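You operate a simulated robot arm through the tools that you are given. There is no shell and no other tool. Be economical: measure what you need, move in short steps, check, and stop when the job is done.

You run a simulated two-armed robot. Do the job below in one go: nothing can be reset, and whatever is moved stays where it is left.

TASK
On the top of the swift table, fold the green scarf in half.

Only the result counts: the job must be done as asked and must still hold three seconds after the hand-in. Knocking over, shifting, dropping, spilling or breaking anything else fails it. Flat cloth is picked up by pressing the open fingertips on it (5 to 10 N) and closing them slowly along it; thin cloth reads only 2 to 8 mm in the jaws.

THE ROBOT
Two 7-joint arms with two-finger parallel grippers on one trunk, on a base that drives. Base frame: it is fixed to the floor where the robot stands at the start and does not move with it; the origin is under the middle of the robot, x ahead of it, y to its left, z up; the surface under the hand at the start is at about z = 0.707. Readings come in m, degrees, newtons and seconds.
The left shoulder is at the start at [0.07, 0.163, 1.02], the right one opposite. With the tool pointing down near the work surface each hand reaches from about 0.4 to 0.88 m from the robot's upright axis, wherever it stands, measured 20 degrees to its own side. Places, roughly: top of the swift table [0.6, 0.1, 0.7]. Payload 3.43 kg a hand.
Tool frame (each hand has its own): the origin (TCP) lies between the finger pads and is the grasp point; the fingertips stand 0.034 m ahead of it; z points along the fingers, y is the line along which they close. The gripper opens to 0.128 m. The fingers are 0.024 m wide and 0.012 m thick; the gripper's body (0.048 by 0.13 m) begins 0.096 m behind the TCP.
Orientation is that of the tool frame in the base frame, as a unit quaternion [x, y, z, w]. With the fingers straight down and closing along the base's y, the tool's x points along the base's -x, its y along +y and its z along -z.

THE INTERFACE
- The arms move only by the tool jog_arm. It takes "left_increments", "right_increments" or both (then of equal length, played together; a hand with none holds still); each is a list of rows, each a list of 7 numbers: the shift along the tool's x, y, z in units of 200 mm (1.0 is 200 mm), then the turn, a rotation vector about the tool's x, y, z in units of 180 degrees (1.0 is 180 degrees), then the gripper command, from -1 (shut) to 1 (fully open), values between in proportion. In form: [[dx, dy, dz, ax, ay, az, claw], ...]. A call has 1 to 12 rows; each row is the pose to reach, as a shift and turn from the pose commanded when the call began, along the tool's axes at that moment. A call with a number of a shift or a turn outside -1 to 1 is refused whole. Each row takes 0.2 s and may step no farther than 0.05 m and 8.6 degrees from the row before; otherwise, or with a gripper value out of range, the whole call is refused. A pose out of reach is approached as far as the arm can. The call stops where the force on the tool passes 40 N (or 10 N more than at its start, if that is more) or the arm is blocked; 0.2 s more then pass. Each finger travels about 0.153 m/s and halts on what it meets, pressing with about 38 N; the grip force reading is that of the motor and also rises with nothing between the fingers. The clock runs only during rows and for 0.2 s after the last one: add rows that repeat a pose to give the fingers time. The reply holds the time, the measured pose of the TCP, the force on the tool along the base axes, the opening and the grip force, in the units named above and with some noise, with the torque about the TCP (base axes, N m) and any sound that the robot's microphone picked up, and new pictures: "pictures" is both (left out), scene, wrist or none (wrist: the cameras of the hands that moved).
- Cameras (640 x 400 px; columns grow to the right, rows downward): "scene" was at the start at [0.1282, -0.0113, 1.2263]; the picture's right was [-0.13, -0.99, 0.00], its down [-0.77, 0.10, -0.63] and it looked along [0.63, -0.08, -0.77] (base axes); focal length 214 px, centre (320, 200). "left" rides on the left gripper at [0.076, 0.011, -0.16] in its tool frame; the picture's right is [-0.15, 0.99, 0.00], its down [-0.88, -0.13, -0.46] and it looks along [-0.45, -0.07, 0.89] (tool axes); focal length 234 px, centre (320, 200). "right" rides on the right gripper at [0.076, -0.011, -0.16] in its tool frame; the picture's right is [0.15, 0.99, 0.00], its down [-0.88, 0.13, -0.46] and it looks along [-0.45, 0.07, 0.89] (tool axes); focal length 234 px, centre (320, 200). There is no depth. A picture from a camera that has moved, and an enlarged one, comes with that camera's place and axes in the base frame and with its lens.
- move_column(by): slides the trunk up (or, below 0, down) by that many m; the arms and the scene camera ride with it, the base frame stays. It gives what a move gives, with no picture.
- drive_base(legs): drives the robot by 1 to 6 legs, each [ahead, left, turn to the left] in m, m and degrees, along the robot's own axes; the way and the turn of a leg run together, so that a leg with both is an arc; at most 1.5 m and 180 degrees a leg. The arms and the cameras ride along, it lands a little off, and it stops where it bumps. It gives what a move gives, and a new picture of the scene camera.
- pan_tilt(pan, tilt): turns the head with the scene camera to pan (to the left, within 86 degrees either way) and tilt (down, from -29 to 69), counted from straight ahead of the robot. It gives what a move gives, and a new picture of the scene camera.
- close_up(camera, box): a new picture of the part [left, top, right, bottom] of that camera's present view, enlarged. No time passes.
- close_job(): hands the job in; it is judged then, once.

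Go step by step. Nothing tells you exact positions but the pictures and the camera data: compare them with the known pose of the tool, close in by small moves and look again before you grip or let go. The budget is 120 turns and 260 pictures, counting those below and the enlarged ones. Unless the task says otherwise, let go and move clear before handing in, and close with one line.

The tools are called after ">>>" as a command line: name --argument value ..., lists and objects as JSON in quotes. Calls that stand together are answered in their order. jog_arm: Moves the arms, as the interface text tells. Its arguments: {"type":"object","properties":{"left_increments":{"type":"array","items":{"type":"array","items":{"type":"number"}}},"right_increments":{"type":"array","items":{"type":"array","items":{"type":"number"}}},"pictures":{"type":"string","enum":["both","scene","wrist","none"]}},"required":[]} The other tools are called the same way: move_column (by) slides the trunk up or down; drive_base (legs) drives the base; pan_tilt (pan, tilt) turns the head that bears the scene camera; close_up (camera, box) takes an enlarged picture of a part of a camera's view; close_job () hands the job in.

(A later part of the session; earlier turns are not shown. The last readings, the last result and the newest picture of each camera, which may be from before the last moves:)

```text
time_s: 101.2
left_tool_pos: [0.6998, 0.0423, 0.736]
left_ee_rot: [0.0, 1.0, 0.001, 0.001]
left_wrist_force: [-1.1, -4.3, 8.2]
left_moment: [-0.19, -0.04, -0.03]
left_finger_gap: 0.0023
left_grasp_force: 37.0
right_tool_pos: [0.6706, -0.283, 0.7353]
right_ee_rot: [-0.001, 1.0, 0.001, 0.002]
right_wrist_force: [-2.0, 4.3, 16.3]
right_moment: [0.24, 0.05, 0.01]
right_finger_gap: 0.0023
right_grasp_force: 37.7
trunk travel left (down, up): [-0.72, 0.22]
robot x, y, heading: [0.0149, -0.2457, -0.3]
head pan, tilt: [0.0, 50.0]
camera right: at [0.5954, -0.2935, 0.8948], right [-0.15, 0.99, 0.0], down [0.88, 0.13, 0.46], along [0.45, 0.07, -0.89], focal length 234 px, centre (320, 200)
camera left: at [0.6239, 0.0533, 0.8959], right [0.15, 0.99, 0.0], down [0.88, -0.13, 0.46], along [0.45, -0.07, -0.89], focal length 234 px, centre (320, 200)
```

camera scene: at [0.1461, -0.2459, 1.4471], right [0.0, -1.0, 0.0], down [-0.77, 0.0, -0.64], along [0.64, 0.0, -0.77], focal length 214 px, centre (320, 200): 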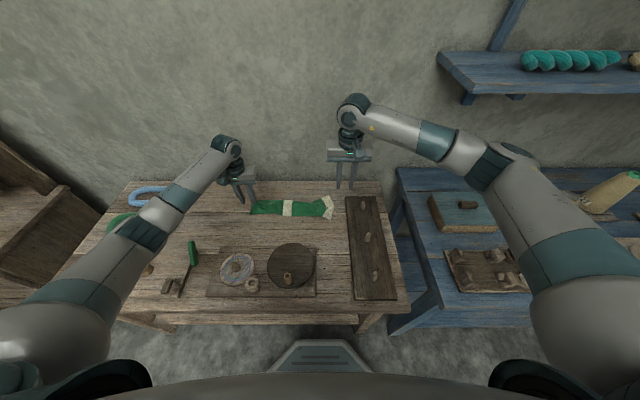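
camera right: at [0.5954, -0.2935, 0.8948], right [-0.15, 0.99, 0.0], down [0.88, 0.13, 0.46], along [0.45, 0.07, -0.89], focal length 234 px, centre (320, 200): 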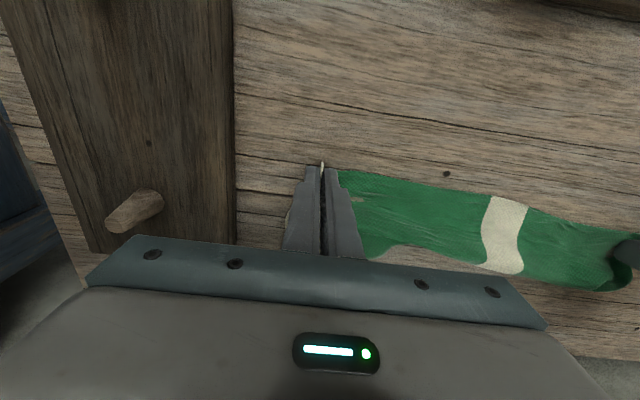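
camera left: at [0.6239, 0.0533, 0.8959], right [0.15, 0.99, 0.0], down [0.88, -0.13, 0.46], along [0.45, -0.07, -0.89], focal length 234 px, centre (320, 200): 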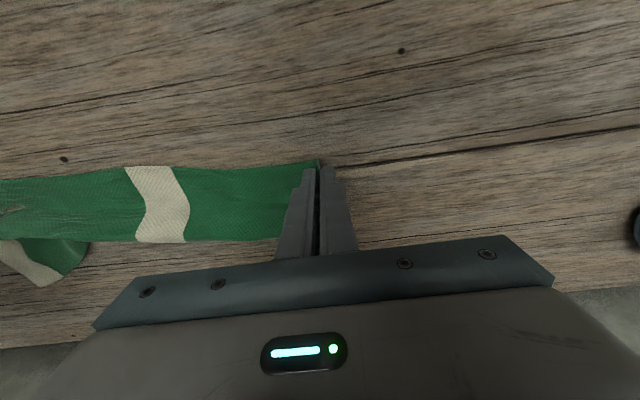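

Both corners are gripped, with the edge taut between the hands. I'll lift both together.

>>> jog_arm --left_increments '[[0, 0, -0.15, 0, 0, 0, -1], [0, 0, -0.35, 0, 0, 0, -1], [0, 0, -0.55, 0, 0, 0, -1], [0, 0, -0.75, 0, 0, 0, -1], [0, 0, -0.95, 0, 0, 0, -1], [0, 0, -0.95, 0, 0, 0, -1]]' --right_increments '[[0, 0, -0.15, 0, 0, 0, -1], [0, 0, -0.35, 0, 0, 0, -1], [0, 0, -0.55, 0, 0, 0, -1], [0, 0, -0.75, 0, 0, 0, -1], [0, 0, -0.95, 0, 0, 0, -1], [0, 0, -0.95, 0, 0, 0, -1]]' --pictures "none"

>>> close_up --camera "scene" --box '[200, 110, 400, 240]'

>>> close_up --camera "left" --box '[0, 60, 400, 260]'

```text
time_s: 102.6
left_tool_pos: [0.7002, 0.0429, 0.9238]
left_ee_rot: [0.0, 1.0, 0.001, 0.001]
left_wrist_force: [0.8, 0.5, -0.3]
left_moment: [0.0, 0.06, -0.03]
left_finger_gap: 0.0024
left_grasp_force: 37.0
right_tool_pos: [0.6747, -0.2839, 0.9226]
right_ee_rot: [0.0, 1.0, -0.001, 0.0]
right_wrist_force: [1.4, 0.4, 0.5]
right_moment: [0.0, 0.03, 0.02]
right_finger_gap: 0.0025
right_grasp_force: 37.5
trunk travel left (down, up): [-0.72, 0.22]
robot x, y, heading: [0.0165, -0.2492, 0.2]
head pan, tilt: [0.0, 50.0]
```

```text
3.08 times, centred on (300, 175) of scene
camera zoom: at [0.1454, -0.2476, 1.4471], right [0.0, -1.0, 0.0], down [-0.77, 0.0, -0.64], along [0.64, 0.0, -0.77], focal length 660 px, centre (382, 277)
```

zoom: 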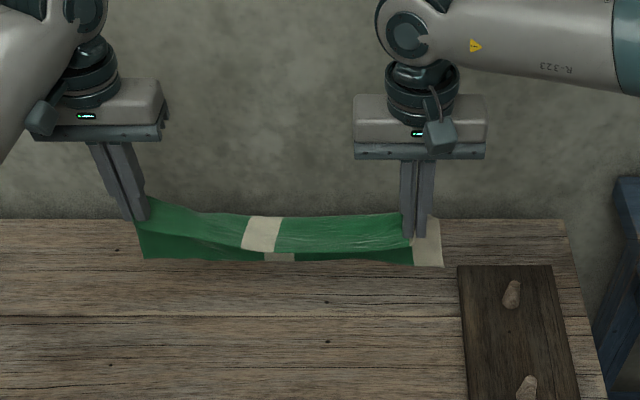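

```text
1.60 times, centred on (200, 160) of left
camera zoom: at [0.6258, 0.0536, 1.0837], right [0.15, 0.99, 0.0], down [0.88, -0.13, 0.45], along [0.45, -0.06, -0.89], focal length 375 px, centre (512, 264)
```

zoom: 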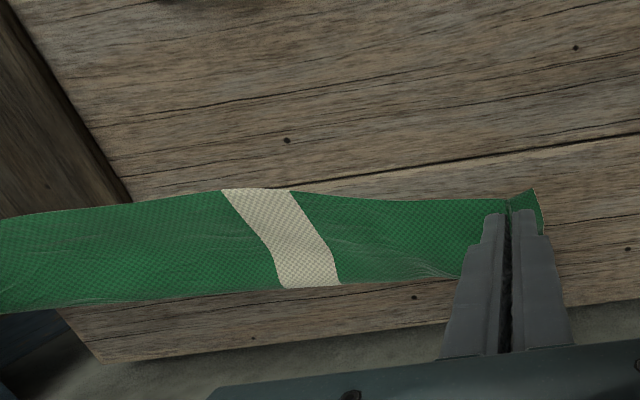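

The scarf now drapes over the taut line between the hands, with the far side hanging free and unfolded. I'll lay it down with the far edge touching first, pulling toward me, with a small push back at the end for the near flap.

>>> jog_arm --left_increments '[[-0.225, 0, 0, 0, 0, 0, -1], [-0.4, 0, 0.1, 0, 0, 0, -1], [-0.35, 0, 0.3, 0, 0, 0, -1], [-0.2, 0, 0.48, 0, 0, 0, -1], [-0.05, 0, 0.66, 0, 0, 0, -1], [0.1, 0, 0.78, 0, 0, 0, -1], [0.15, 0, 0.82, 0, 0, 0, -1], [0.075, 0, 0.9, 0, 0, 0, -1], [0.06, 0, 0.92, 0, 0, 0, -1]]' --right_increments '[[-0.225, 0, 0, 0, 0, 0, -1], [-0.4, 0, 0.1, 0, 0, 0, -1], [-0.35, 0, 0.3, 0, 0, 0, -1], [-0.2, 0, 0.48, 0, 0, 0, -1], [-0.05, 0, 0.66, 0, 0, 0, -1], [0.1, 0, 0.78, 0, 0, 0, -1], [0.15, 0, 0.82, 0, 0, 0, -1], [0.075, 0, 0.9, 0, 0, 0, -1], [0.06, 0, 0.92, 0, 0, 0, -1]]' --pictures "none"

>>> close_up --camera "scene" --box '[200, 130, 400, 260]'

>>> close_up --camera "left" --box '[0, 60, 400, 300]'

```text
time_s: 104.6
left_tool_pos: [0.6897, 0.0434, 0.7405]
left_ee_rot: [0.0, 1.0, 0.001, 0.002]
left_wrist_force: [0.0, -0.7, 0.2]
left_moment: [0.03, 0.01, -0.01]
left_finger_gap: 0.0024
left_grasp_force: 37.5
right_tool_pos: [0.6626, -0.2845, 0.7402]
right_ee_rot: [0.0, 1.0, -0.001, -0.001]
right_wrist_force: [0.0, 0.0, -0.4]
right_moment: [0.01, 0.0, 0.0]
right_finger_gap: 0.0025
right_grasp_force: 38.0
trunk travel left (down, up): [-0.72, 0.22]
robot x, y, heading: [0.0189, -0.2462, 0.1]
head pan, tilt: [0.0, 50.0]
```

```text
3.08 times, centred on (300, 195) of scene
camera zoom: at [0.1436, -0.2473, 1.4474], right [0.0, -1.0, 0.0], down [-0.77, 0.0, -0.64], along [0.64, 0.0, -0.77], focal length 660 px, centre (382, 215)
```

zoom: 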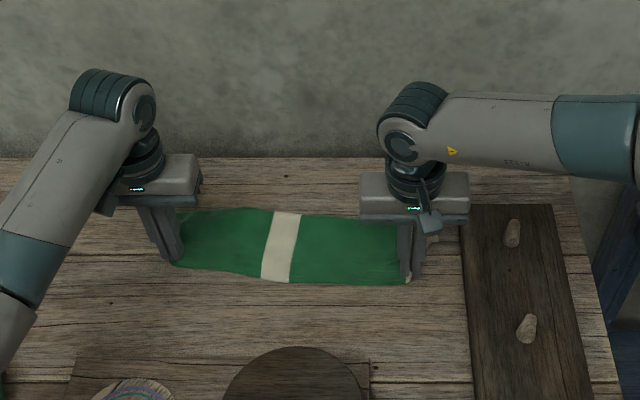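

```text
1.60 times, centred on (200, 180) of left
camera zoom: at [0.6135, 0.0544, 0.9009], right [0.15, 0.99, 0.0], down [0.88, -0.13, 0.46], along [0.45, -0.07, -0.89], focal length 375 px, centre (512, 232)
```

zoom: 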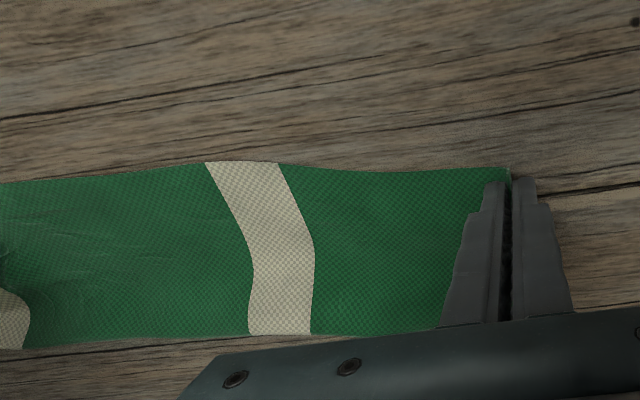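

The scarf is almost perfectly flat now. I'll release both hands and withdraw upward.

>>> jog_arm --left_increments '[[0, 0, 0.01, 0, 0, 0, -0.9], [0, 0, 0.01, 0, 0, 0, -0.75], [0, 0, 0, 0, 0, 0, -0.65], [0, 0, -0.12, 0, 0, 0, -0.6], [0, 0, -0.3, 0, 0, 0, -0.5], [0, 0.1, -0.5, 0, 0, 0, -0.5], [0.1, 0.3, -0.6, 0, 0, 0, -0.5], [0.15, 0.5, -0.7, 0, 0, 0, -0.5]]' --right_increments '[[0, 0, 0.01, 0, 0, 0, -0.9], [0, 0, 0.01, 0, 0, 0, -0.75], [0, 0, 0, 0, 0, 0, -0.65], [0, 0, -0.12, 0, 0, 0, -0.6], [0, 0, -0.3, 0, 0, 0, -0.5], [0, -0.1, -0.5, 0, 0, 0, -0.5], [0.1, -0.25, -0.65, 0, 0, 0, -0.5], [0.25, -0.4, -0.75, 0, 0, 0, -0.5]]' --pictures "none"

>>> jog_arm --right_increments '[[0.12, -0.2, 0, 0, 0, 0, -0.5], [0.24, -0.4, -0.05, 0, 0, 0, -0.5], [0.36, -0.6, -0.1, 0, 0, 0, -0.5], [0.48, -0.8, -0.15, 0, 0, 0, -0.5]]' --pictures "none"

>>> close_up --camera "scene" --box '[220, 150, 380, 250]'

>>> close_up --camera "left" --box '[0, 60, 360, 260]'

```text
time_s: 106.4
left_tool_pos: [0.6589, 0.1427, 0.8828]
left_ee_rot: [0.0, 1.0, 0.0, 0.0]
left_wrist_force: [-0.9, -0.1, -0.5]
left_moment: [-0.03, -0.06, 0.03]
left_finger_gap: 0.0319
left_grasp_force: 0.1
right_tool_pos: [0.6085, -0.3648, 0.892]
right_ee_rot: [0.0, 1.0, -0.001, 0.0]
right_wrist_force: [-0.2, -0.8, 0.2]
right_moment: [-0.02, -0.06, -0.02]
right_finger_gap: 0.0321
right_grasp_force: 0.1
trunk travel left (down, up): [-0.72, 0.22]
robot x, y, heading: [0.0142, -0.2491, -0.0]
head pan, tilt: [0.0, 50.0]
```

```text
time_s: 107.4
left_tool_pos: [0.6595, 0.1419, 0.8833]
left_ee_rot: [0.0, 1.0, 0.001, 0.001]
left_wrist_force: [-1.1, -0.6, -0.3]
left_moment: [-0.03, 0.03, 0.0]
left_finger_gap: 0.032
left_grasp_force: 0.0
right_tool_pos: [0.5131, -0.5255, 0.9204]
right_ee_rot: [-0.001, 1.0, 0.0, 0.001]
right_wrist_force: [0.4, 0.2, 0.0]
right_moment: [0.04, -0.04, 0.0]
right_finger_gap: 0.0322
right_grasp_force: 0.1
trunk travel left (down, up): [-0.72, 0.22]
robot x, y, heading: [0.0174, -0.2462, 0.2]
head pan, tilt: [0.0, 50.0]
```

```text
4.00 times, centred on (300, 200) of scene
camera zoom: at [0.1419, -0.2495, 1.4475], right [0.0, -1.0, 0.0], down [-0.77, 0.0, -0.64], along [0.64, 0.0, -0.77], focal length 858 px, centre (400, 200)
```

zoom: 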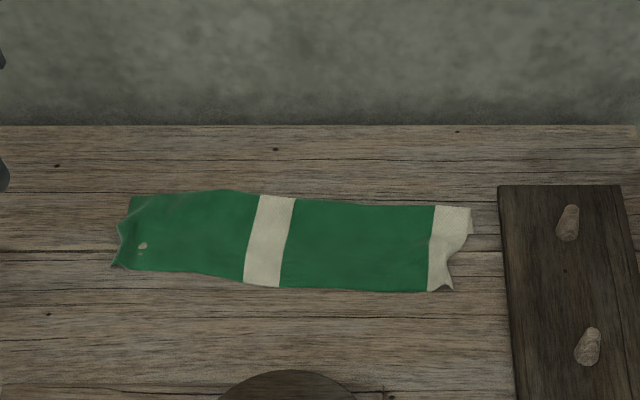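

```text
1.78 times, centred on (180, 160) of left
camera zoom: at [0.5828, 0.1525, 1.0433], right [0.15, 0.99, 0.0], down [0.88, -0.13, 0.46], along [0.45, -0.06, -0.89], focal length 416 px, centre (569, 271)
```

zoom: 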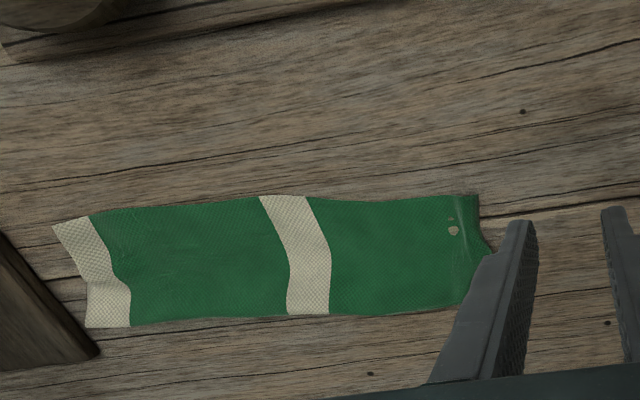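

The scarf is flat and straight: left edge at y≈.054, right end at y≈-.315, centreline x≈.70. Now I'll make the real fold, gripping the middle of the left edge with the left hand.

>>> jog_arm --left_increments '[[-0.1, -0.15, 0.1, 0, 0, 0.01, -0.53], [-0.2, -0.3, 0.2, 0, 0, 0.02, -0.53], [-0.2825, -0.5, 0.35, 0, 0, 0.02, -0.53], [-0.2825, -0.5, 0.55, 0, 0, 0.02, -0.53], [-0.2825, -0.5, 0.69, 0, 0, 0.02, -0.53]]' --pictures "none"

>>> close_up --camera "left" --box '[180, 60, 420, 220]'

```text
refused: row 3 steps farther than a row can; nothing moved
```

```text
2.50 times, centred on (300, 140) of left
camera zoom: at [0.5828, 0.1525, 1.0433], right [0.15, 0.99, 0.0], down [0.88, -0.13, 0.46], along [0.45, -0.06, -0.89], focal length 585 px, centre (370, 350)
```

zoom: 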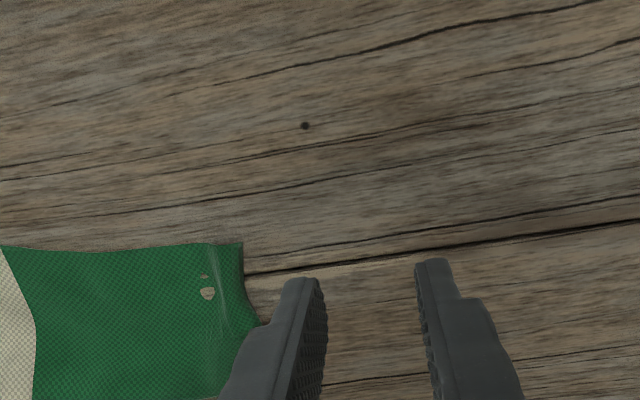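

>>> jog_arm --left_increments '[[-0.1, -0.15, 0.1, 0, 0, 0.01, -0.53], [-0.2, -0.3, 0.2, 0, 0, 0.02, -0.53], [-0.27, -0.42, 0.35, 0, 0, 0.02, -0.53], [-0.3, -0.455, 0.55, 0, 0, 0.02, -0.53], [-0.3, -0.455, 0.69, 0, 0, 0.02, -0.53]]' --pictures "none"

>>> close_up --camera "left" --box '[200, 80, 440, 220]'

```text
time_s: 108.6
left_tool_pos: [0.7207, 0.0513, 0.7428]
left_ee_rot: [0.032, 0.999, 0.0, 0.0]
left_wrist_force: [0.3, 0.2, 0.6]
left_moment: [-0.01, -0.02, -0.01]
left_finger_gap: 0.0303
left_grasp_force: 0.1
right_tool_pos: [0.5144, -0.5239, 0.9195]
right_ee_rot: [0.0, 1.0, 0.0, 0.0]
right_wrist_force: [-0.4, -0.3, -0.5]
right_moment: [-0.02, 0.01, 0.0]
right_finger_gap: 0.0318
right_grasp_force: 0.0
trunk travel left (down, up): [-0.72, 0.22]
robot x, y, heading: [0.0127, -0.2489, -0.1]
head pan, tilt: [0.0, 50.0]
```

```text
2.67 times, centred on (320, 150) of left
camera zoom: at [0.6451, 0.0669, 0.9028], right [0.21, 0.98, 0.0], down [0.87, -0.19, 0.46], along [0.45, -0.09, -0.89], focal length 624 px, centre (320, 333)
```

zoom: 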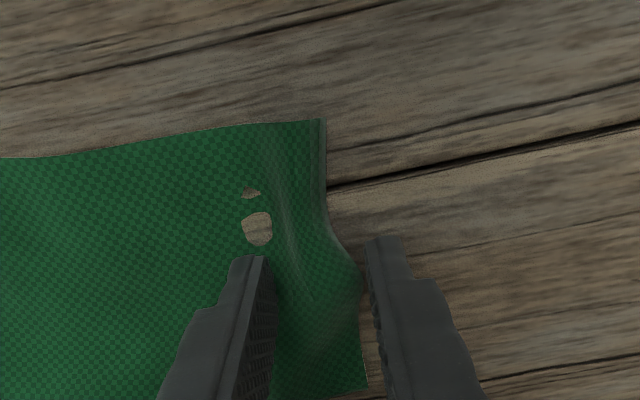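

>>> jog_arm --left_increments '[[0, 0, 0.015, -0.0008, 0, 0, -0.53], [0, 0, 0.03, -0.0008, 0, 0, -0.53], [0, 0, 0.036, -0.0008, 0, 0, -0.53]]' --pictures "none"

>>> jog_arm --left_increments '[[0, 0, 0.003, 0, 0, 0, -0.53], [0, 0, 0.005, 0, 0, 0, -0.53]]' --pictures "none"

```text
time_s: 109.4
left_tool_pos: [0.7205, 0.0523, 0.737]
left_ee_rot: [0.031, 1.0, 0.002, 0.001]
left_wrist_force: [1.0, -0.2, 3.9]
left_moment: [-0.09, -0.06, 0.05]
left_finger_gap: 0.0301
left_grasp_force: 0.8
right_tool_pos: [0.5144, -0.5244, 0.9196]
right_ee_rot: [0.0, 1.0, -0.001, 0.0]
right_wrist_force: [0.0, 0.0, -0.7]
right_moment: [-0.02, 0.06, -0.02]
right_finger_gap: 0.0324
right_grasp_force: 0.1
trunk travel left (down, up): [-0.72, 0.22]
robot x, y, heading: [0.011, -0.2456, 0.0]
head pan, tilt: [0.0, 50.0]
```

```text
time_s: 110.0
left_tool_pos: [0.7203, 0.0514, 0.7356]
left_ee_rot: [0.031, 1.0, 0.002, 0.002]
left_wrist_force: [1.2, -0.5, 10.1]
left_moment: [-0.21, -0.16, 0.01]
left_finger_gap: 0.0301
left_grasp_force: 0.0
right_tool_pos: [0.5133, -0.5251, 0.9205]
right_ee_rot: [0.0, 1.0, 0.0, 0.0]
right_wrist_force: [0.8, 0.2, -0.1]
right_moment: [-0.03, -0.01, -0.01]
right_finger_gap: 0.0321
right_grasp_force: 0.0
trunk travel left (down, up): [-0.72, 0.22]
robot x, y, heading: [0.0108, -0.2506, 0.0]
head pan, tilt: [0.0, 50.0]
```

>>> jog_arm --left_increments '[[0, 0, 0.001, 0, 0, 0, -0.58], [0, 0, 0.001, 0, 0, 0, -0.64], [0, 0, 0.001, 0, 0, 0, -0.7], [0, 0, 0.001, 0, 0, 0, -0.76], [0, 0, 0.001, 0, 0, 0, -0.82], [0, 0, 0.001, 0, 0, 0, -0.88], [0, 0, 0.001, 0, 0, 0, -0.94], [0, 0, 0.001, 0, 0, 0, -1], [0, 0, 0.001, 0, 0, 0, -1]]' --pictures "none"

>>> close_up --camera "left" --box '[200, 80, 440, 220]'

```text
time_s: 112.0
left_tool_pos: [0.7186, 0.0507, 0.7352]
left_ee_rot: [0.032, 0.999, 0.004, 0.001]
left_wrist_force: [1.8, -0.6, 15.0]
left_moment: [-0.1, -0.19, 0.01]
left_finger_gap: 0.0021
left_grasp_force: 37.1
right_tool_pos: [0.5138, -0.524, 0.9195]
right_ee_rot: [0.0, 1.0, 0.001, 0.001]
right_wrist_force: [0.1, -0.2, 0.2]
right_moment: [-0.02, 0.04, 0.0]
right_finger_gap: 0.0322
right_grasp_force: 0.0
trunk travel left (down, up): [-0.72, 0.22]
robot x, y, heading: [0.017, -0.2499, 0.3]
head pan, tilt: [0.0, 50.0]
```

```text
2.67 times, centred on (320, 150) of left
camera zoom: at [0.6434, 0.0661, 0.8957], right [0.21, 0.98, 0.01], down [0.87, -0.19, 0.46], along [0.45, -0.09, -0.89], focal length 624 px, centre (320, 333)
```

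zoom: 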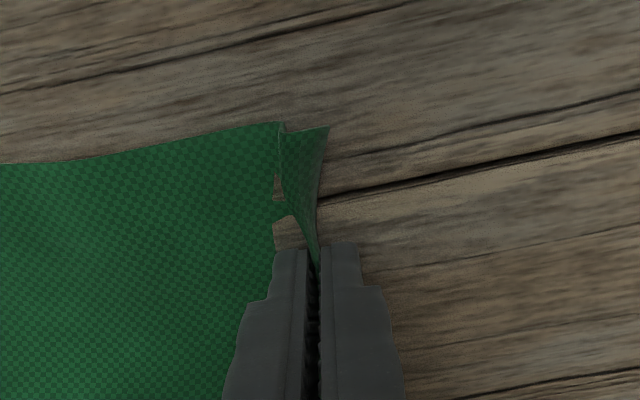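

A clean edge grip. Now a low, slack arc toward the right end; first half.

>>> jog_arm --left_increments '[[0, -0.055, -0.225, 0, 0, 0, -1], [0, -0.23, -0.425, 0, 0, 0, -1], [0, -0.43, -0.55, 0, 0, 0, -1], [0, -0.65, -0.625, 0, 0, 0, -1], [0, -0.86, -0.65, 0, 0, 0, -1], [0, -1, -0.64, 0, 0, 0, -1]]' --pictures "none"

>>> close_up --camera "scene" --box '[220, 130, 380, 250]'

>>> close_up --camera "left" --box '[80, 60, 480, 260]'

```text
refused: row 2 steps farther than a row can; nothing moved
```

```text
3.33 times, centred on (300, 190) of scene
camera zoom: at [0.1423, -0.2483, 1.4475], right [0.0, -1.0, 0.0], down [-0.77, 0.0, -0.64], along [0.64, 0.0, -0.77], focal length 715 px, centre (387, 233)
```

zoom: 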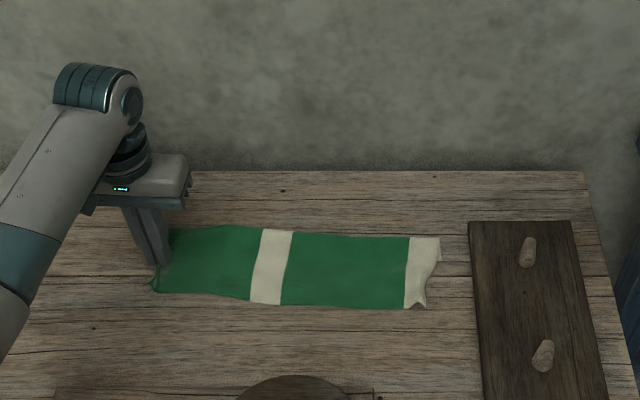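

```text
1.60 times, centred on (280, 160) of left
camera zoom: at [0.6434, 0.0661, 0.8957], right [0.21, 0.98, 0.01], down [0.87, -0.19, 0.46], along [0.45, -0.09, -0.89], focal length 375 px, centre (384, 264)
```

zoom: 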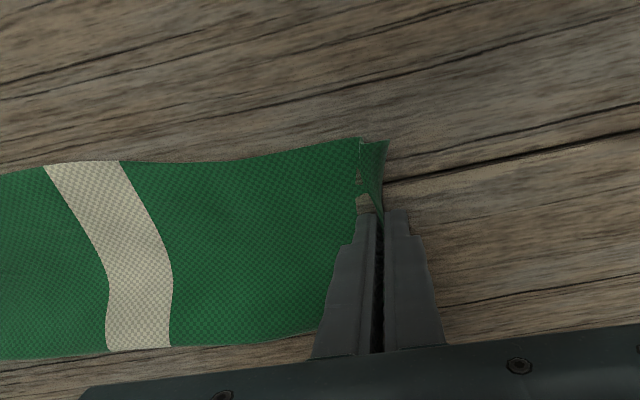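

>>> jog_arm --left_increments '[[0, -0.03, -0.15, 0, 0, 0, -1], [0, -0.09, -0.28, 0, 0, 0, -1], [0, -0.19, -0.39, 0, 0, 0, -1], [0, -0.31, -0.48, 0, 0, 0, -1], [0, -0.45, -0.55, 0, 0, 0, -1], [0, -0.6, -0.6, 0, 0, 0, -1], [0, -0.75, -0.63, 0, 0, 0, -1], [0, -0.9, -0.64, 0, 0, 0, -1], [0, -1, -0.63, 0, 0, 0, -1]]' --pictures "none"

>>> close_up --camera "scene" --box '[220, 130, 380, 250]'

>>> close_up --camera "left" --box '[80, 60, 480, 260]'

```text
time_s: 114.0
left_tool_pos: [0.7066, -0.148, 0.8591]
left_ee_rot: [0.031, 1.0, 0.003, 0.0]
left_wrist_force: [0.0, -0.8, -0.4]
left_moment: [-0.01, -0.02, 0.01]
left_finger_gap: 0.0027
left_grasp_force: 37.0
right_tool_pos: [0.5153, -0.5246, 0.9186]
right_ee_rot: [-0.001, 1.0, 0.0, 0.0]
right_wrist_force: [-0.3, 0.0, 0.5]
right_moment: [-0.01, -0.01, 0.02]
right_finger_gap: 0.0321
right_grasp_force: 0.0
trunk travel left (down, up): [-0.72, 0.22]
robot x, y, heading: [0.0203, -0.2465, 0.1]
head pan, tilt: [0.0, 50.0]
```

```text
3.33 times, centred on (300, 190) of scene
camera zoom: at [0.1443, -0.2479, 1.4473], right [0.0, -1.0, 0.0], down [-0.77, 0.0, -0.64], along [0.64, 0.0, -0.77], focal length 715 px, centre (387, 233)
```

zoom: 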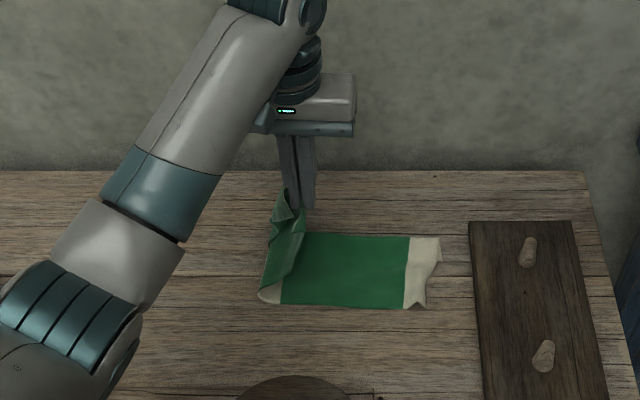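

```text
1.60 times, centred on (280, 160) of left
camera zoom: at [0.6307, -0.1341, 1.0196], right [0.21, 0.98, 0.01], down [0.87, -0.19, 0.46], along [0.45, -0.09, -0.89], focal length 375 px, centre (384, 264)
```

zoom: 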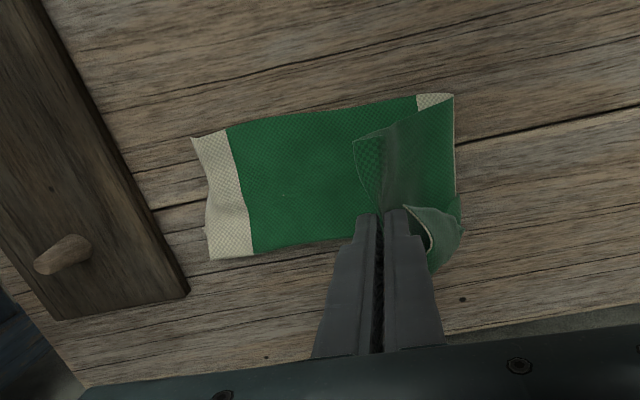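

The fold line sits right in the mid stripe, as wanted. I'll finish the arc down onto the right end.

>>> jog_arm --left_increments '[[0, -0.12, 0.02, 0, 0, 0, -1], [0, -0.24, 0.06, 0, 0, 0, -1], [0, -0.36, 0.13, 0, 0, 0, -1], [0, -0.48, 0.22, 0, 0, 0, -1], [0, -0.58, 0.32, 0, 0, 0, -1], [0, -0.66, 0.42, 0, 0, 0, -1], [0, -0.7, 0.5, 0, 0, 0, -1], [0, -0.7, 0.5, 0, 0, 0, -1]]' --pictures "none"

>>> close_up --camera "left" --box '[160, 60, 560, 260]'

```text
time_s: 115.8
left_tool_pos: [0.6986, -0.2877, 0.7573]
left_ee_rot: [0.031, 1.0, 0.002, -0.001]
left_wrist_force: [-0.1, 0.7, 0.0]
left_moment: [-0.01, 0.01, 0.01]
left_finger_gap: 0.0026
left_grasp_force: 37.0
right_tool_pos: [0.515, -0.5241, 0.9196]
right_ee_rot: [-0.001, 1.0, -0.001, 0.0]
right_wrist_force: [0.5, -0.4, 0.1]
right_moment: [0.03, -0.01, -0.03]
right_finger_gap: 0.0319
right_grasp_force: 0.0
trunk travel left (down, up): [-0.72, 0.22]
robot x, y, heading: [0.0155, -0.2463, 0.2]
head pan, tilt: [0.0, 50.0]
```

```text
1.60 times, centred on (360, 160) of left
camera zoom: at [0.6225, -0.2719, 0.9183], right [0.21, 0.98, 0.0], down [0.87, -0.19, 0.46], along [0.45, -0.09, -0.89], focal length 375 px, centre (256, 264)
```

zoom: 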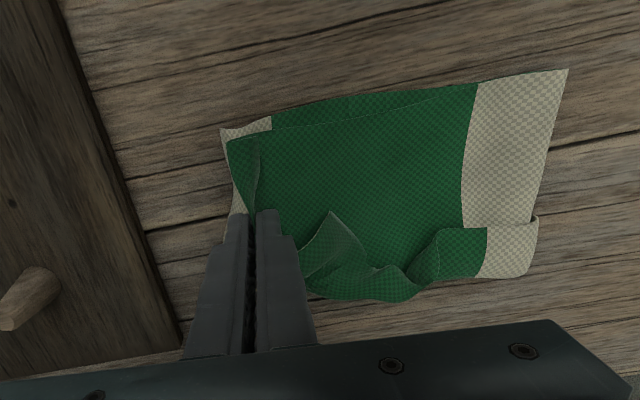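

The near side landed very well, and only the far corner is folded back. I'll release and then deal with that corner.

>>> jog_arm --left_increments '[[0, 0, 0.05, 0, 0, 0, -1], [0, 0, 0.05, 0, 0, 0, -0.88], [0, 0, 0.04, 0, 0, 0, -0.75], [0, 0, -0.1, 0, 0, 0, -0.7], [0, 0, -0.3, 0, 0, 0, -0.6], [0, 0, -0.5, 0, 0, 0, -0.6], [0.15, -0.05, -0.6, 0, 0, 0, -0.6], [0.3, -0.05, -0.6, 0, 0, 0, -0.6]]' --pictures "none"

>>> close_up --camera "left" --box '[220, 100, 520, 300]'

>>> close_up --camera "scene" --box '[270, 150, 370, 230]'

```text
time_s: 117.6
left_tool_pos: [0.6357, -0.2939, 0.8776]
left_ee_rot: [0.033, 0.999, 0.003, 0.0]
left_wrist_force: [-0.2, 0.9, 0.4]
left_moment: [0.01, -0.02, 0.04]
left_finger_gap: 0.0257
left_grasp_force: 0.1
right_tool_pos: [0.514, -0.5246, 0.9212]
right_ee_rot: [0.0, 1.0, -0.001, 0.0]
right_wrist_force: [0.3, 1.5, -0.2]
right_moment: [-0.02, 0.0, 0.02]
right_finger_gap: 0.0322
right_grasp_force: 0.0
trunk travel left (down, up): [-0.72, 0.22]
robot x, y, heading: [0.0138, -0.2472, -0.1]
head pan, tilt: [0.0, 50.0]
```

```text
2.00 times, centred on (370, 200) of left
camera zoom: at [0.5618, -0.2787, 1.0388], right [0.21, 0.98, 0.01], down [0.87, -0.19, 0.46], along [0.45, -0.09, -0.89], focal length 468 px, centre (220, 200)
```

zoom: 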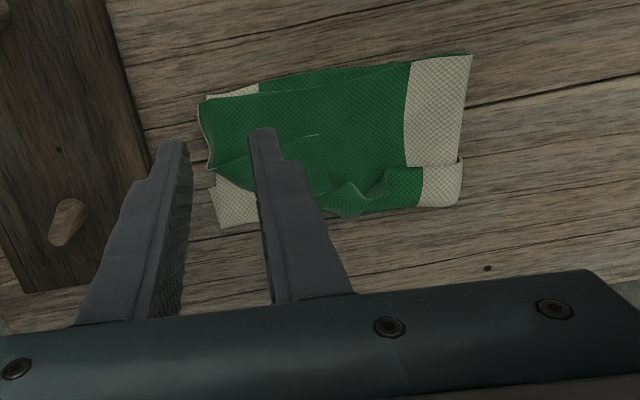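

```text
5.00 times, centred on (320, 190) of scene
camera zoom: at [0.1437, -0.2474, 1.4473], right [0.0, -1.0, 0.0], down [-0.77, 0.0, -0.64], along [0.64, 0.0, -0.77], focal length 1072 px, centre (320, 250)
```

zoom: 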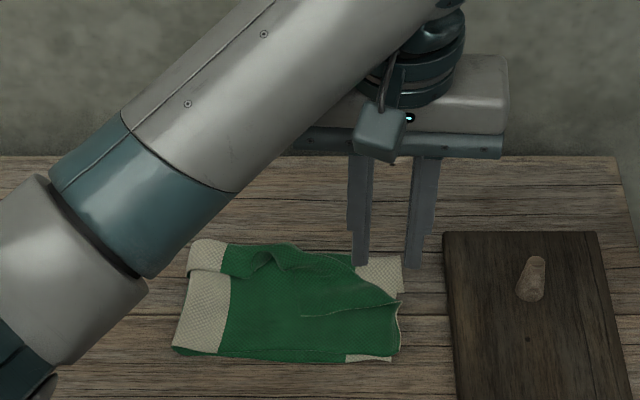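

>>> jog_arm --left_increments '[[0, 0.24, 0, 0, 0, 0, -0.6], [0, 0.48, 0, 0, 0, 0, -0.6], [0, 0.72, 0, 0, 0, 0, -0.6], [0, 0.96, -0.1, 0, 0, 0, -0.6]]' --pictures "none"

>>> close_up --camera "left" --box '[60, 100, 300, 260]'

>>> close_up --camera "scene" --box '[270, 150, 370, 230]'

```text
refused: row 4 steps farther than a row can; nothing moved
```

```text
2.50 times, centred on (180, 180) of left
camera zoom: at [0.5618, -0.2787, 1.0388], right [0.21, 0.98, 0.01], down [0.87, -0.19, 0.46], along [0.45, -0.09, -0.89], focal length 585 px, centre (670, 250)
```

zoom: 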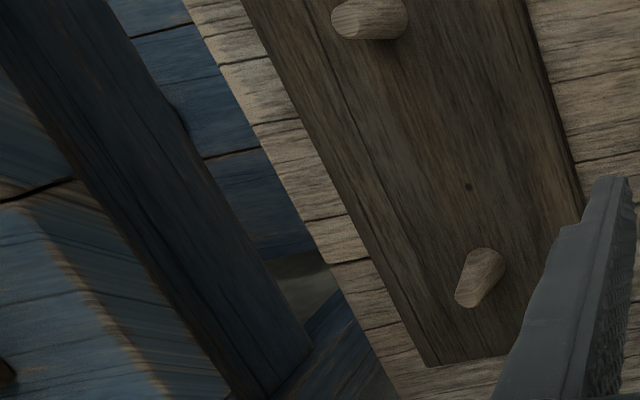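

```text
5.00 times, centred on (320, 190) of scene
camera zoom: at [0.1437, -0.2474, 1.4473], right [0.0, -1.0, 0.0], down [-0.77, 0.0, -0.64], along [0.64, 0.0, -0.77], focal length 1072 px, centre (320, 250)
```

zoom: 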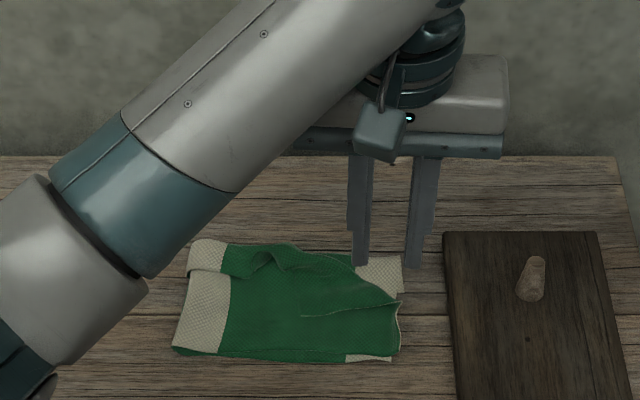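

>>> jog_arm --left_increments '[[0, 0.22, -0.02, 0, 0, 0, -0.6], [0, 0.44, -0.04, 0, 0, 0, -0.6], [0, 0.66, -0.06, 0, 0, 0, -0.6], [0, 0.88, -0.08, 0, 0, 0, -0.6]]' --pictures "none"

>>> close_up --camera "left" --box '[100, 120, 340, 280]'

>>> close_up --camera "scene" --box '[280, 160, 360, 220]'

```text
time_s: 118.6
left_tool_pos: [0.6486, -0.1164, 0.8948]
left_ee_rot: [0.033, 0.999, 0.001, 0.0]
left_wrist_force: [-0.4, 1.1, 0.0]
left_moment: [0.0, 0.0, -0.01]
left_finger_gap: 0.0256
left_grasp_force: 0.1
right_tool_pos: [0.5151, -0.5228, 0.92]
right_ee_rot: [0.0, 1.0, -0.002, 0.0]
right_wrist_force: [0.4, -0.3, -0.6]
right_moment: [0.01, -0.05, 0.02]
right_finger_gap: 0.0319
right_grasp_force: 0.1
trunk travel left (down, up): [-0.72, 0.22]
robot x, y, heading: [0.0161, -0.2452, -0.1]
head pan, tilt: [0.0, 50.0]
```

```text
2.50 times, centred on (220, 200) of left
camera zoom: at [0.5733, -0.1016, 1.055], right [0.21, 0.98, 0.0], down [0.87, -0.19, 0.46], along [0.45, -0.09, -0.89], focal length 585 px, centre (570, 200)
```

zoom: 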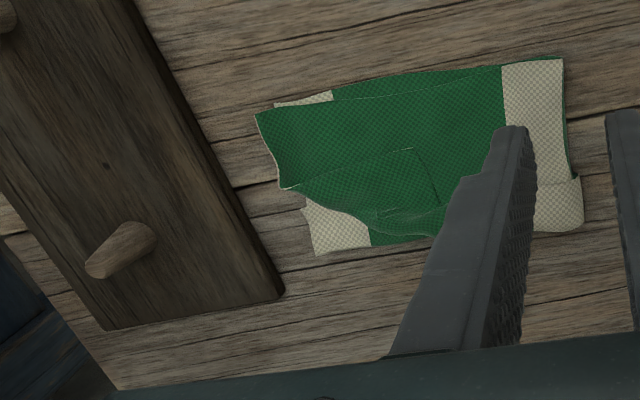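

```text
6.67 times, centred on (320, 190) of scene
camera zoom: at [0.144, -0.2452, 1.4473], right [0.0, -1.0, 0.0], down [-0.77, 0.0, -0.64], along [0.64, 0.0, -0.77], focal length 1430 px, centre (320, 267)
```

zoom: 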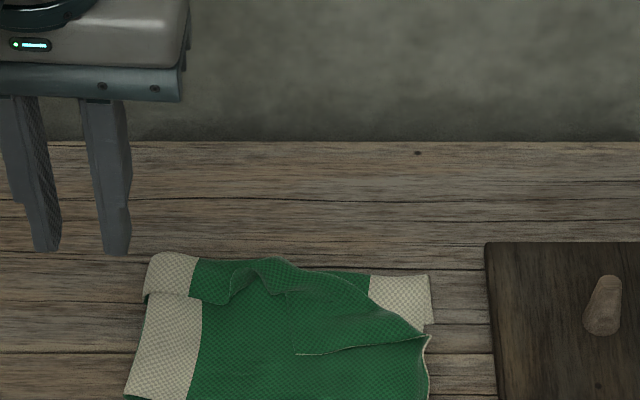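

The fold is nearly done: the top half covers the bottom, and only its far corner triangle is tucked along a diagonal fold from (.70,-.317) to (.76,-.21). I'll pinch that fold at its middle with the hand turned across it, lift, and lay it back inward so the corner flips out.

>>> jog_arm --left_increments '[[-0.05, -0.09, 0, 0, 0, -0.042, -0.3], [-0.11, -0.18, 0.05, 0, 0, -0.085, -0.25], [-0.17, -0.27, 0.1, 0, 0, -0.127, -0.22], [-0.23, -0.36, 0.16, 0, 0, -0.17, -0.22], [-0.29, -0.45, 0.22, 0, 0, -0.212, -0.22], [-0.35, -0.54, 0.3, 0, 0, -0.255, -0.22], [-0.41, -0.63, 0.38, 0, 0, -0.297, -0.22], [-0.458, -0.705, 0.474, 0, 0, -0.335, -0.22]]' --pictures "none"

>>> close_up --camera "left" --box '[160, 60, 480, 260]'

>>> close_up --camera "scene" --box '[280, 160, 360, 220]'

```text
time_s: 120.4
left_tool_pos: [0.7319, -0.2656, 0.7998]
left_ee_rot: [-0.476, 0.88, 0.002, 0.002]
left_wrist_force: [0.2, -0.8, 0.5]
left_moment: [0.0, 0.01, 0.0]
left_finger_gap: 0.0498
left_grasp_force: 0.0
right_tool_pos: [0.5144, -0.5238, 0.9192]
right_ee_rot: [-0.001, 1.0, 0.0, 0.0]
right_wrist_force: [-0.5, -0.1, 0.2]
right_moment: [-0.03, -0.04, -0.03]
right_finger_gap: 0.032
right_grasp_force: 0.1
trunk travel left (down, up): [-0.72, 0.22]
robot x, y, heading: [0.0157, -0.2442, 0.2]
head pan, tilt: [0.0, 50.0]
```

```text
2.00 times, centred on (320, 160) of left
camera zoom: at [0.6802, -0.3231, 0.9598], right [-0.75, 0.66, 0.0], down [0.59, 0.66, 0.46], along [0.3, 0.35, -0.89], focal length 468 px, centre (320, 280)
```

zoom: 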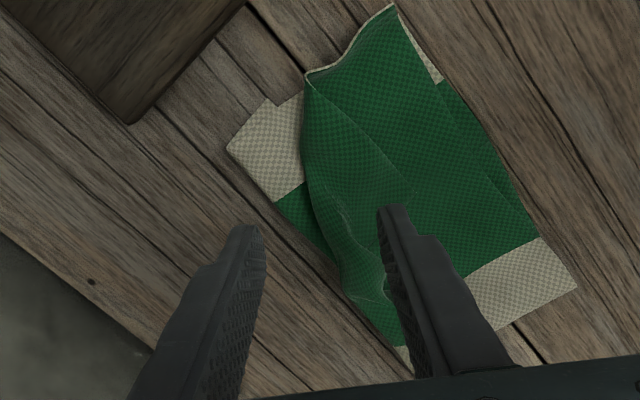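

```text
6.67 times, centred on (320, 190) of scene
camera zoom: at [0.1446, -0.2484, 1.4472], right [0.0, -1.0, 0.0], down [-0.77, 0.0, -0.64], along [0.64, 0.0, -0.77], focal length 1430 px, centre (320, 267)
```

zoom: 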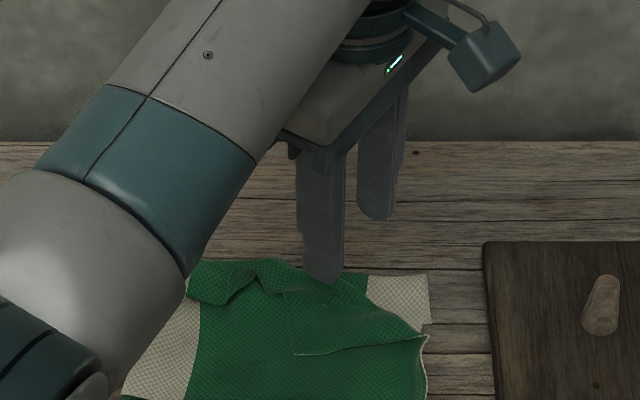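

The fold line runs between the fingers. I'll lower to just above the bottom layer and close.

>>> jog_arm --left_increments '[[0, 0, 0.1, 0, 0, 0, -0.22], [0, 0, 0.2, 0, 0, 0, -0.22], [0, 0, 0.29, 0, 0, 0, -0.22], [0, 0, 0.295, 0, 0, 0, -0.22]]' --pictures "none"

>>> close_up --camera "left" --box '[200, 60, 440, 220]'

```text
time_s: 121.4
left_tool_pos: [0.7317, -0.263, 0.7397]
left_ee_rot: [-0.475, 0.88, 0.002, 0.002]
left_wrist_force: [-0.7, 0.3, 0.2]
left_moment: [-0.01, 0.01, 0.03]
left_finger_gap: 0.0498
left_grasp_force: 0.0
right_tool_pos: [0.5146, -0.5255, 0.9197]
right_ee_rot: [0.0, 1.0, -0.001, 0.0]
right_wrist_force: [-0.1, 0.7, -0.1]
right_moment: [-0.03, -0.01, -0.01]
right_finger_gap: 0.0322
right_grasp_force: 0.1
trunk travel left (down, up): [-0.72, 0.22]
robot x, y, heading: [0.0167, -0.2463, 0.3]
head pan, tilt: [0.0, 50.0]
```

```text
2.50 times, centred on (320, 140) of left
camera zoom: at [0.6804, -0.3219, 0.9002], right [-0.75, 0.67, 0.0], down [0.59, 0.66, 0.46], along [0.3, 0.34, -0.89], focal length 585 px, centre (320, 350)
```

zoom: 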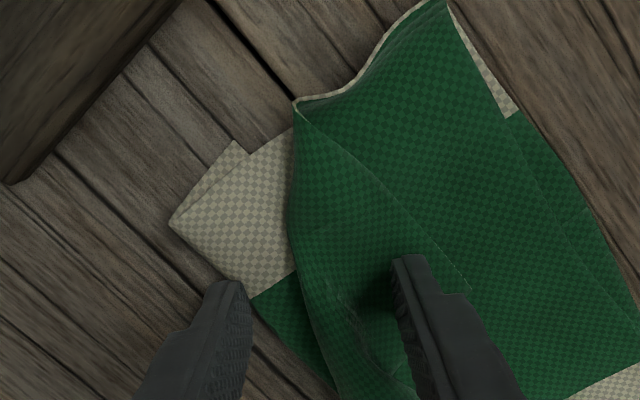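

>>> jog_arm --left_increments '[[0, 0, 0.005, 0, 0, 0, -0.35], [0, 0, 0.005, 0, 0, 0, -0.48], [0, 0, 0.005, 0, 0, 0, -0.6], [0, 0, 0.005, 0, 0, 0, -0.72], [0, 0, 0.005, 0, 0, 0, -0.84], [0, 0, 0.005, 0, 0, 0, -0.95], [0, 0, 0.005, 0, 0, 0, -1], [0, 0, 0.005, 0, 0, 0, -1]]' --pictures "none"

>>> close_up --camera "left" --box '[200, 60, 440, 220]'

```text
time_s: 123.2
left_tool_pos: [0.7321, -0.2649, 0.7388]
left_ee_rot: [-0.474, 0.88, 0.001, 0.001]
left_wrist_force: [0.3, -0.3, 0.4]
left_moment: [0.01, 0.02, 0.02]
left_finger_gap: 0.0023
left_grasp_force: 37.4
right_tool_pos: [0.5153, -0.5241, 0.9194]
right_ee_rot: [0.0, 1.0, -0.001, 0.0]
right_wrist_force: [0.0, -0.2, -0.3]
right_moment: [-0.01, -0.03, 0.0]
right_finger_gap: 0.0318
right_grasp_force: 0.0
trunk travel left (down, up): [-0.72, 0.22]
robot x, y, heading: [0.0142, -0.2468, 0.3]
head pan, tilt: [0.0, 50.0]
```

```text
2.50 times, centred on (320, 140) of left
camera zoom: at [0.6804, -0.3221, 0.8995], right [-0.75, 0.67, 0.0], down [0.59, 0.66, 0.46], along [0.3, 0.34, -0.89], focal length 585 px, centre (320, 350)
```

zoom: 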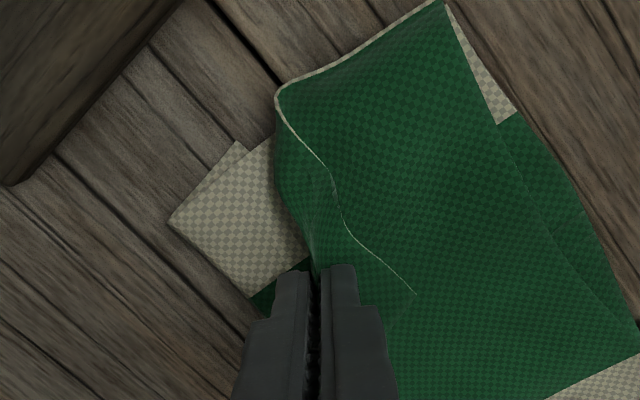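

That shows the triangle is folded over on top: the end edge is visible as the light line, with its corner at about (.705,-.244). I'll release, pick that corner and flip it outward.

>>> jog_arm --left_increments '[[0, 0, 0, 0, 0, 0, -0.85], [0, 0, -0.02, 0, 0, 0, -0.65], [0, 0, -0.12, 0, 0, 0, -0.45], [0, 0.06, -0.25, 0, 0, 0, -0.4], [-0.015, 0.117, -0.25, 0, 0, 0, -0.4], [-0.015, 0.117, -0.12, 0, 0, 0, -0.4]]' --pictures "none"

>>> close_up --camera "left" --box '[200, 40, 440, 220]'

```text
time_s: 124.6
left_tool_pos: [0.7139, -0.2498, 0.7628]
left_ee_rot: [-0.475, 0.88, 0.002, 0.002]
left_wrist_force: [0.6, 0.4, -0.4]
left_moment: [0.02, 0.02, 0.03]
left_finger_gap: 0.0386
left_grasp_force: 0.0
right_tool_pos: [0.5145, -0.5243, 0.9182]
right_ee_rot: [-0.001, 1.0, 0.0, -0.001]
right_wrist_force: [0.4, -0.7, -0.2]
right_moment: [0.01, 0.03, 0.0]
right_finger_gap: 0.0321
right_grasp_force: 0.1
trunk travel left (down, up): [-0.72, 0.22]
robot x, y, heading: [0.0129, -0.2467, 0.1]
head pan, tilt: [0.0, 50.0]
```

```text
2.22 times, centred on (320, 130) of left
camera zoom: at [0.6627, -0.3074, 0.9233], right [-0.75, 0.67, 0.0], down [0.59, 0.66, 0.46], along [0.3, 0.34, -0.89], focal length 520 px, centre (320, 356)
```

zoom: 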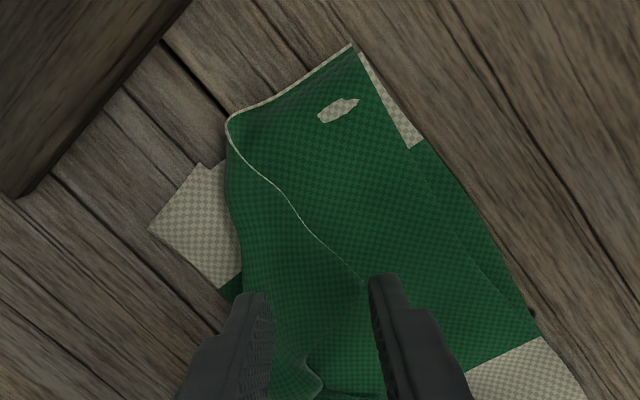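

>>> jog_arm --left_increments '[[0, 0.015, 0.06, 0, 0, 0, -0.4], [0, 0.015, 0.11, 0, 0, 0, -0.4], [0, 0.015, 0.12, 0, 0, 0, -0.4]]' --pictures "none"

>>> jog_arm --left_increments '[[0, 0, 0.004, 0, 0, 0, -0.4], [0, 0, 0.007, 0, 0, 0, -0.4]]' --pictures "none"

```text
time_s: 125.4
left_tool_pos: [0.7118, -0.2464, 0.7395]
left_ee_rot: [-0.474, 0.88, 0.002, 0.001]
left_wrist_force: [-0.2, 0.3, -0.6]
left_moment: [-0.02, -0.01, 0.01]
left_finger_gap: 0.0383
left_grasp_force: 0.0
right_tool_pos: [0.5148, -0.5239, 0.9206]
right_ee_rot: [0.0, 1.0, 0.0, 0.0]
right_wrist_force: [-0.7, -0.5, 0.0]
right_moment: [0.02, 0.0, 0.01]
right_finger_gap: 0.0322
right_grasp_force: 0.1
trunk travel left (down, up): [-0.72, 0.22]
robot x, y, heading: [0.0169, -0.2452, 0.2]
head pan, tilt: [0.0, 50.0]
```

```text
time_s: 126.0
left_tool_pos: [0.712, -0.2479, 0.7396]
left_ee_rot: [-0.474, 0.88, 0.002, 0.003]
left_wrist_force: [-0.3, 0.6, 1.5]
left_moment: [-0.03, -0.01, 0.01]
left_finger_gap: 0.0383
left_grasp_force: 0.0
right_tool_pos: [0.5143, -0.5237, 0.9204]
right_ee_rot: [0.0, 1.0, -0.001, 0.0]
right_wrist_force: [-0.4, -0.7, 0.0]
right_moment: [-0.01, -0.01, 0.0]
right_finger_gap: 0.032
right_grasp_force: 0.0
trunk travel left (down, up): [-0.72, 0.22]
robot x, y, heading: [0.0157, -0.2434, 0.0]
head pan, tilt: [0.0, 50.0]
```

>>> jog_arm --left_increments '[[0, 0, 0.003, 0, 0, 0, -0.4], [0, 0, 0.003, 0, 0, 0, -0.47], [0, 0, 0.003, 0, 0, 0, -0.54], [0, 0, 0.003, 0, 0, 0, -0.61], [0, 0, 0.003, 0, 0, 0, -0.68], [0, 0, 0.003, 0, 0, 0, -0.75], [0, 0, 0.003, 0, 0, 0, -0.82], [0, 0, 0.003, 0, 0, 0, -0.89], [0, 0, 0.003, 0, 0, 0, -0.96], [0, 0, 0.003, 0, 0, 0, -1], [0, 0, 0.003, 0, 0, 0, -1]]' --pictures "none"

>>> close_up --camera "left" --box '[200, 40, 440, 220]'

```text
time_s: 128.4
left_tool_pos: [0.7104, -0.2484, 0.738]
left_ee_rot: [-0.475, 0.88, 0.001, 0.001]
left_wrist_force: [0.7, -0.5, 4.2]
left_moment: [-0.04, -0.03, 0.0]
left_finger_gap: 0.0024
left_grasp_force: 37.2
right_tool_pos: [0.5155, -0.524, 0.9208]
right_ee_rot: [0.0, 1.0, -0.002, 0.0]
right_wrist_force: [-0.2, 0.7, -0.1]
right_moment: [0.0, 0.01, 0.0]
right_finger_gap: 0.0321
right_grasp_force: 0.0
trunk travel left (down, up): [-0.72, 0.22]
robot x, y, heading: [0.0123, -0.2441, 0.2]
head pan, tilt: [0.0, 50.0]
```

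```text
2.22 times, centred on (320, 130) of left
camera zoom: at [0.6596, -0.3057, 0.8981], right [-0.75, 0.67, 0.0], down [0.59, 0.66, 0.46], along [0.3, 0.34, -0.89], focal length 520 px, centre (320, 356)
```

zoom: 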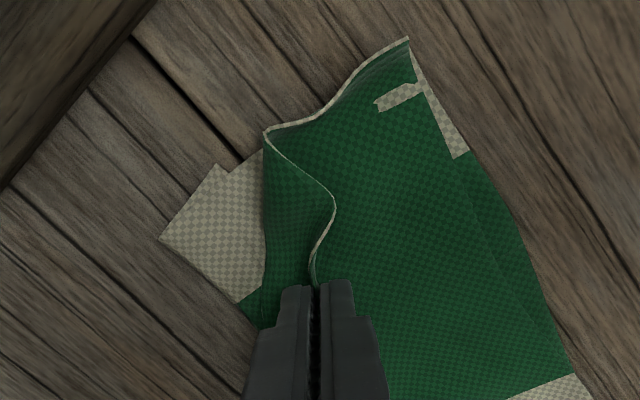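

The corner flap is gripped alone. I'll flip it out to its place near (.76,-.32).

>>> jog_arm --left_increments '[[0, -0.02, -0.12, 0, 0, 0, -1], [0.023, -0.075, -0.25, 0, 0, 0, -1], [0.086, -0.206, -0.33, 0, 0, 0, -1], [0.136, -0.358, -0.25, 0, 0, 0, -1], [0.158, -0.415, -0.12, 0, 0, 0, -1], [0.155, -0.405, -0.06, 0, 0, 0, -1], [0.147, -0.396, -0.03, 0, 0, 0, -1]]' --pictures "none"

>>> close_up --camera "left" --box '[200, 20, 480, 220]'

```text
time_s: 130.0
left_tool_pos: [0.7458, -0.3121, 0.7609]
left_ee_rot: [-0.474, 0.88, 0.003, 0.001]
left_wrist_force: [0.7, -0.1, 0.2]
left_moment: [-0.01, 0.0, -0.01]
left_finger_gap: 0.0024
left_grasp_force: 37.6
left hand out of reach, approached as far as the arm can: row 5, 6, 7
right_tool_pos: [0.5152, -0.525, 0.9203]
right_ee_rot: [0.0, 1.0, -0.001, -0.001]
right_wrist_force: [0.2, 0.2, 0.3]
right_moment: [0.01, 0.01, -0.01]
right_finger_gap: 0.0318
right_grasp_force: 0.1
trunk travel left (down, up): [-0.72, 0.22]
robot x, y, heading: [0.0171, -0.2447, 0.1]
head pan, tilt: [0.0, 50.0]
```

```text
2.00 times, centred on (340, 120) of left
camera zoom: at [0.6944, -0.3697, 0.9209], right [-0.75, 0.67, 0.0], down [0.59, 0.66, 0.46], along [0.3, 0.34, -0.89], focal length 468 px, centre (280, 360)
```

zoom: 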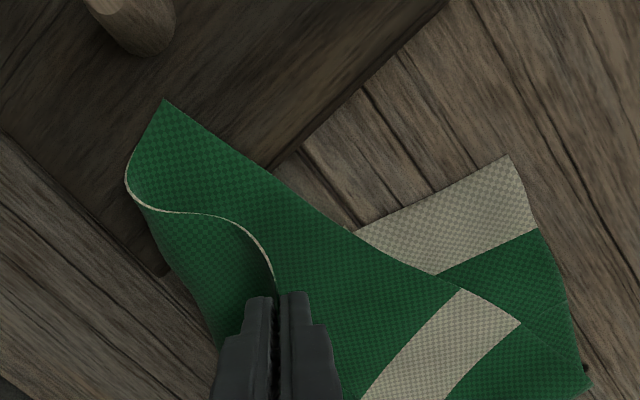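

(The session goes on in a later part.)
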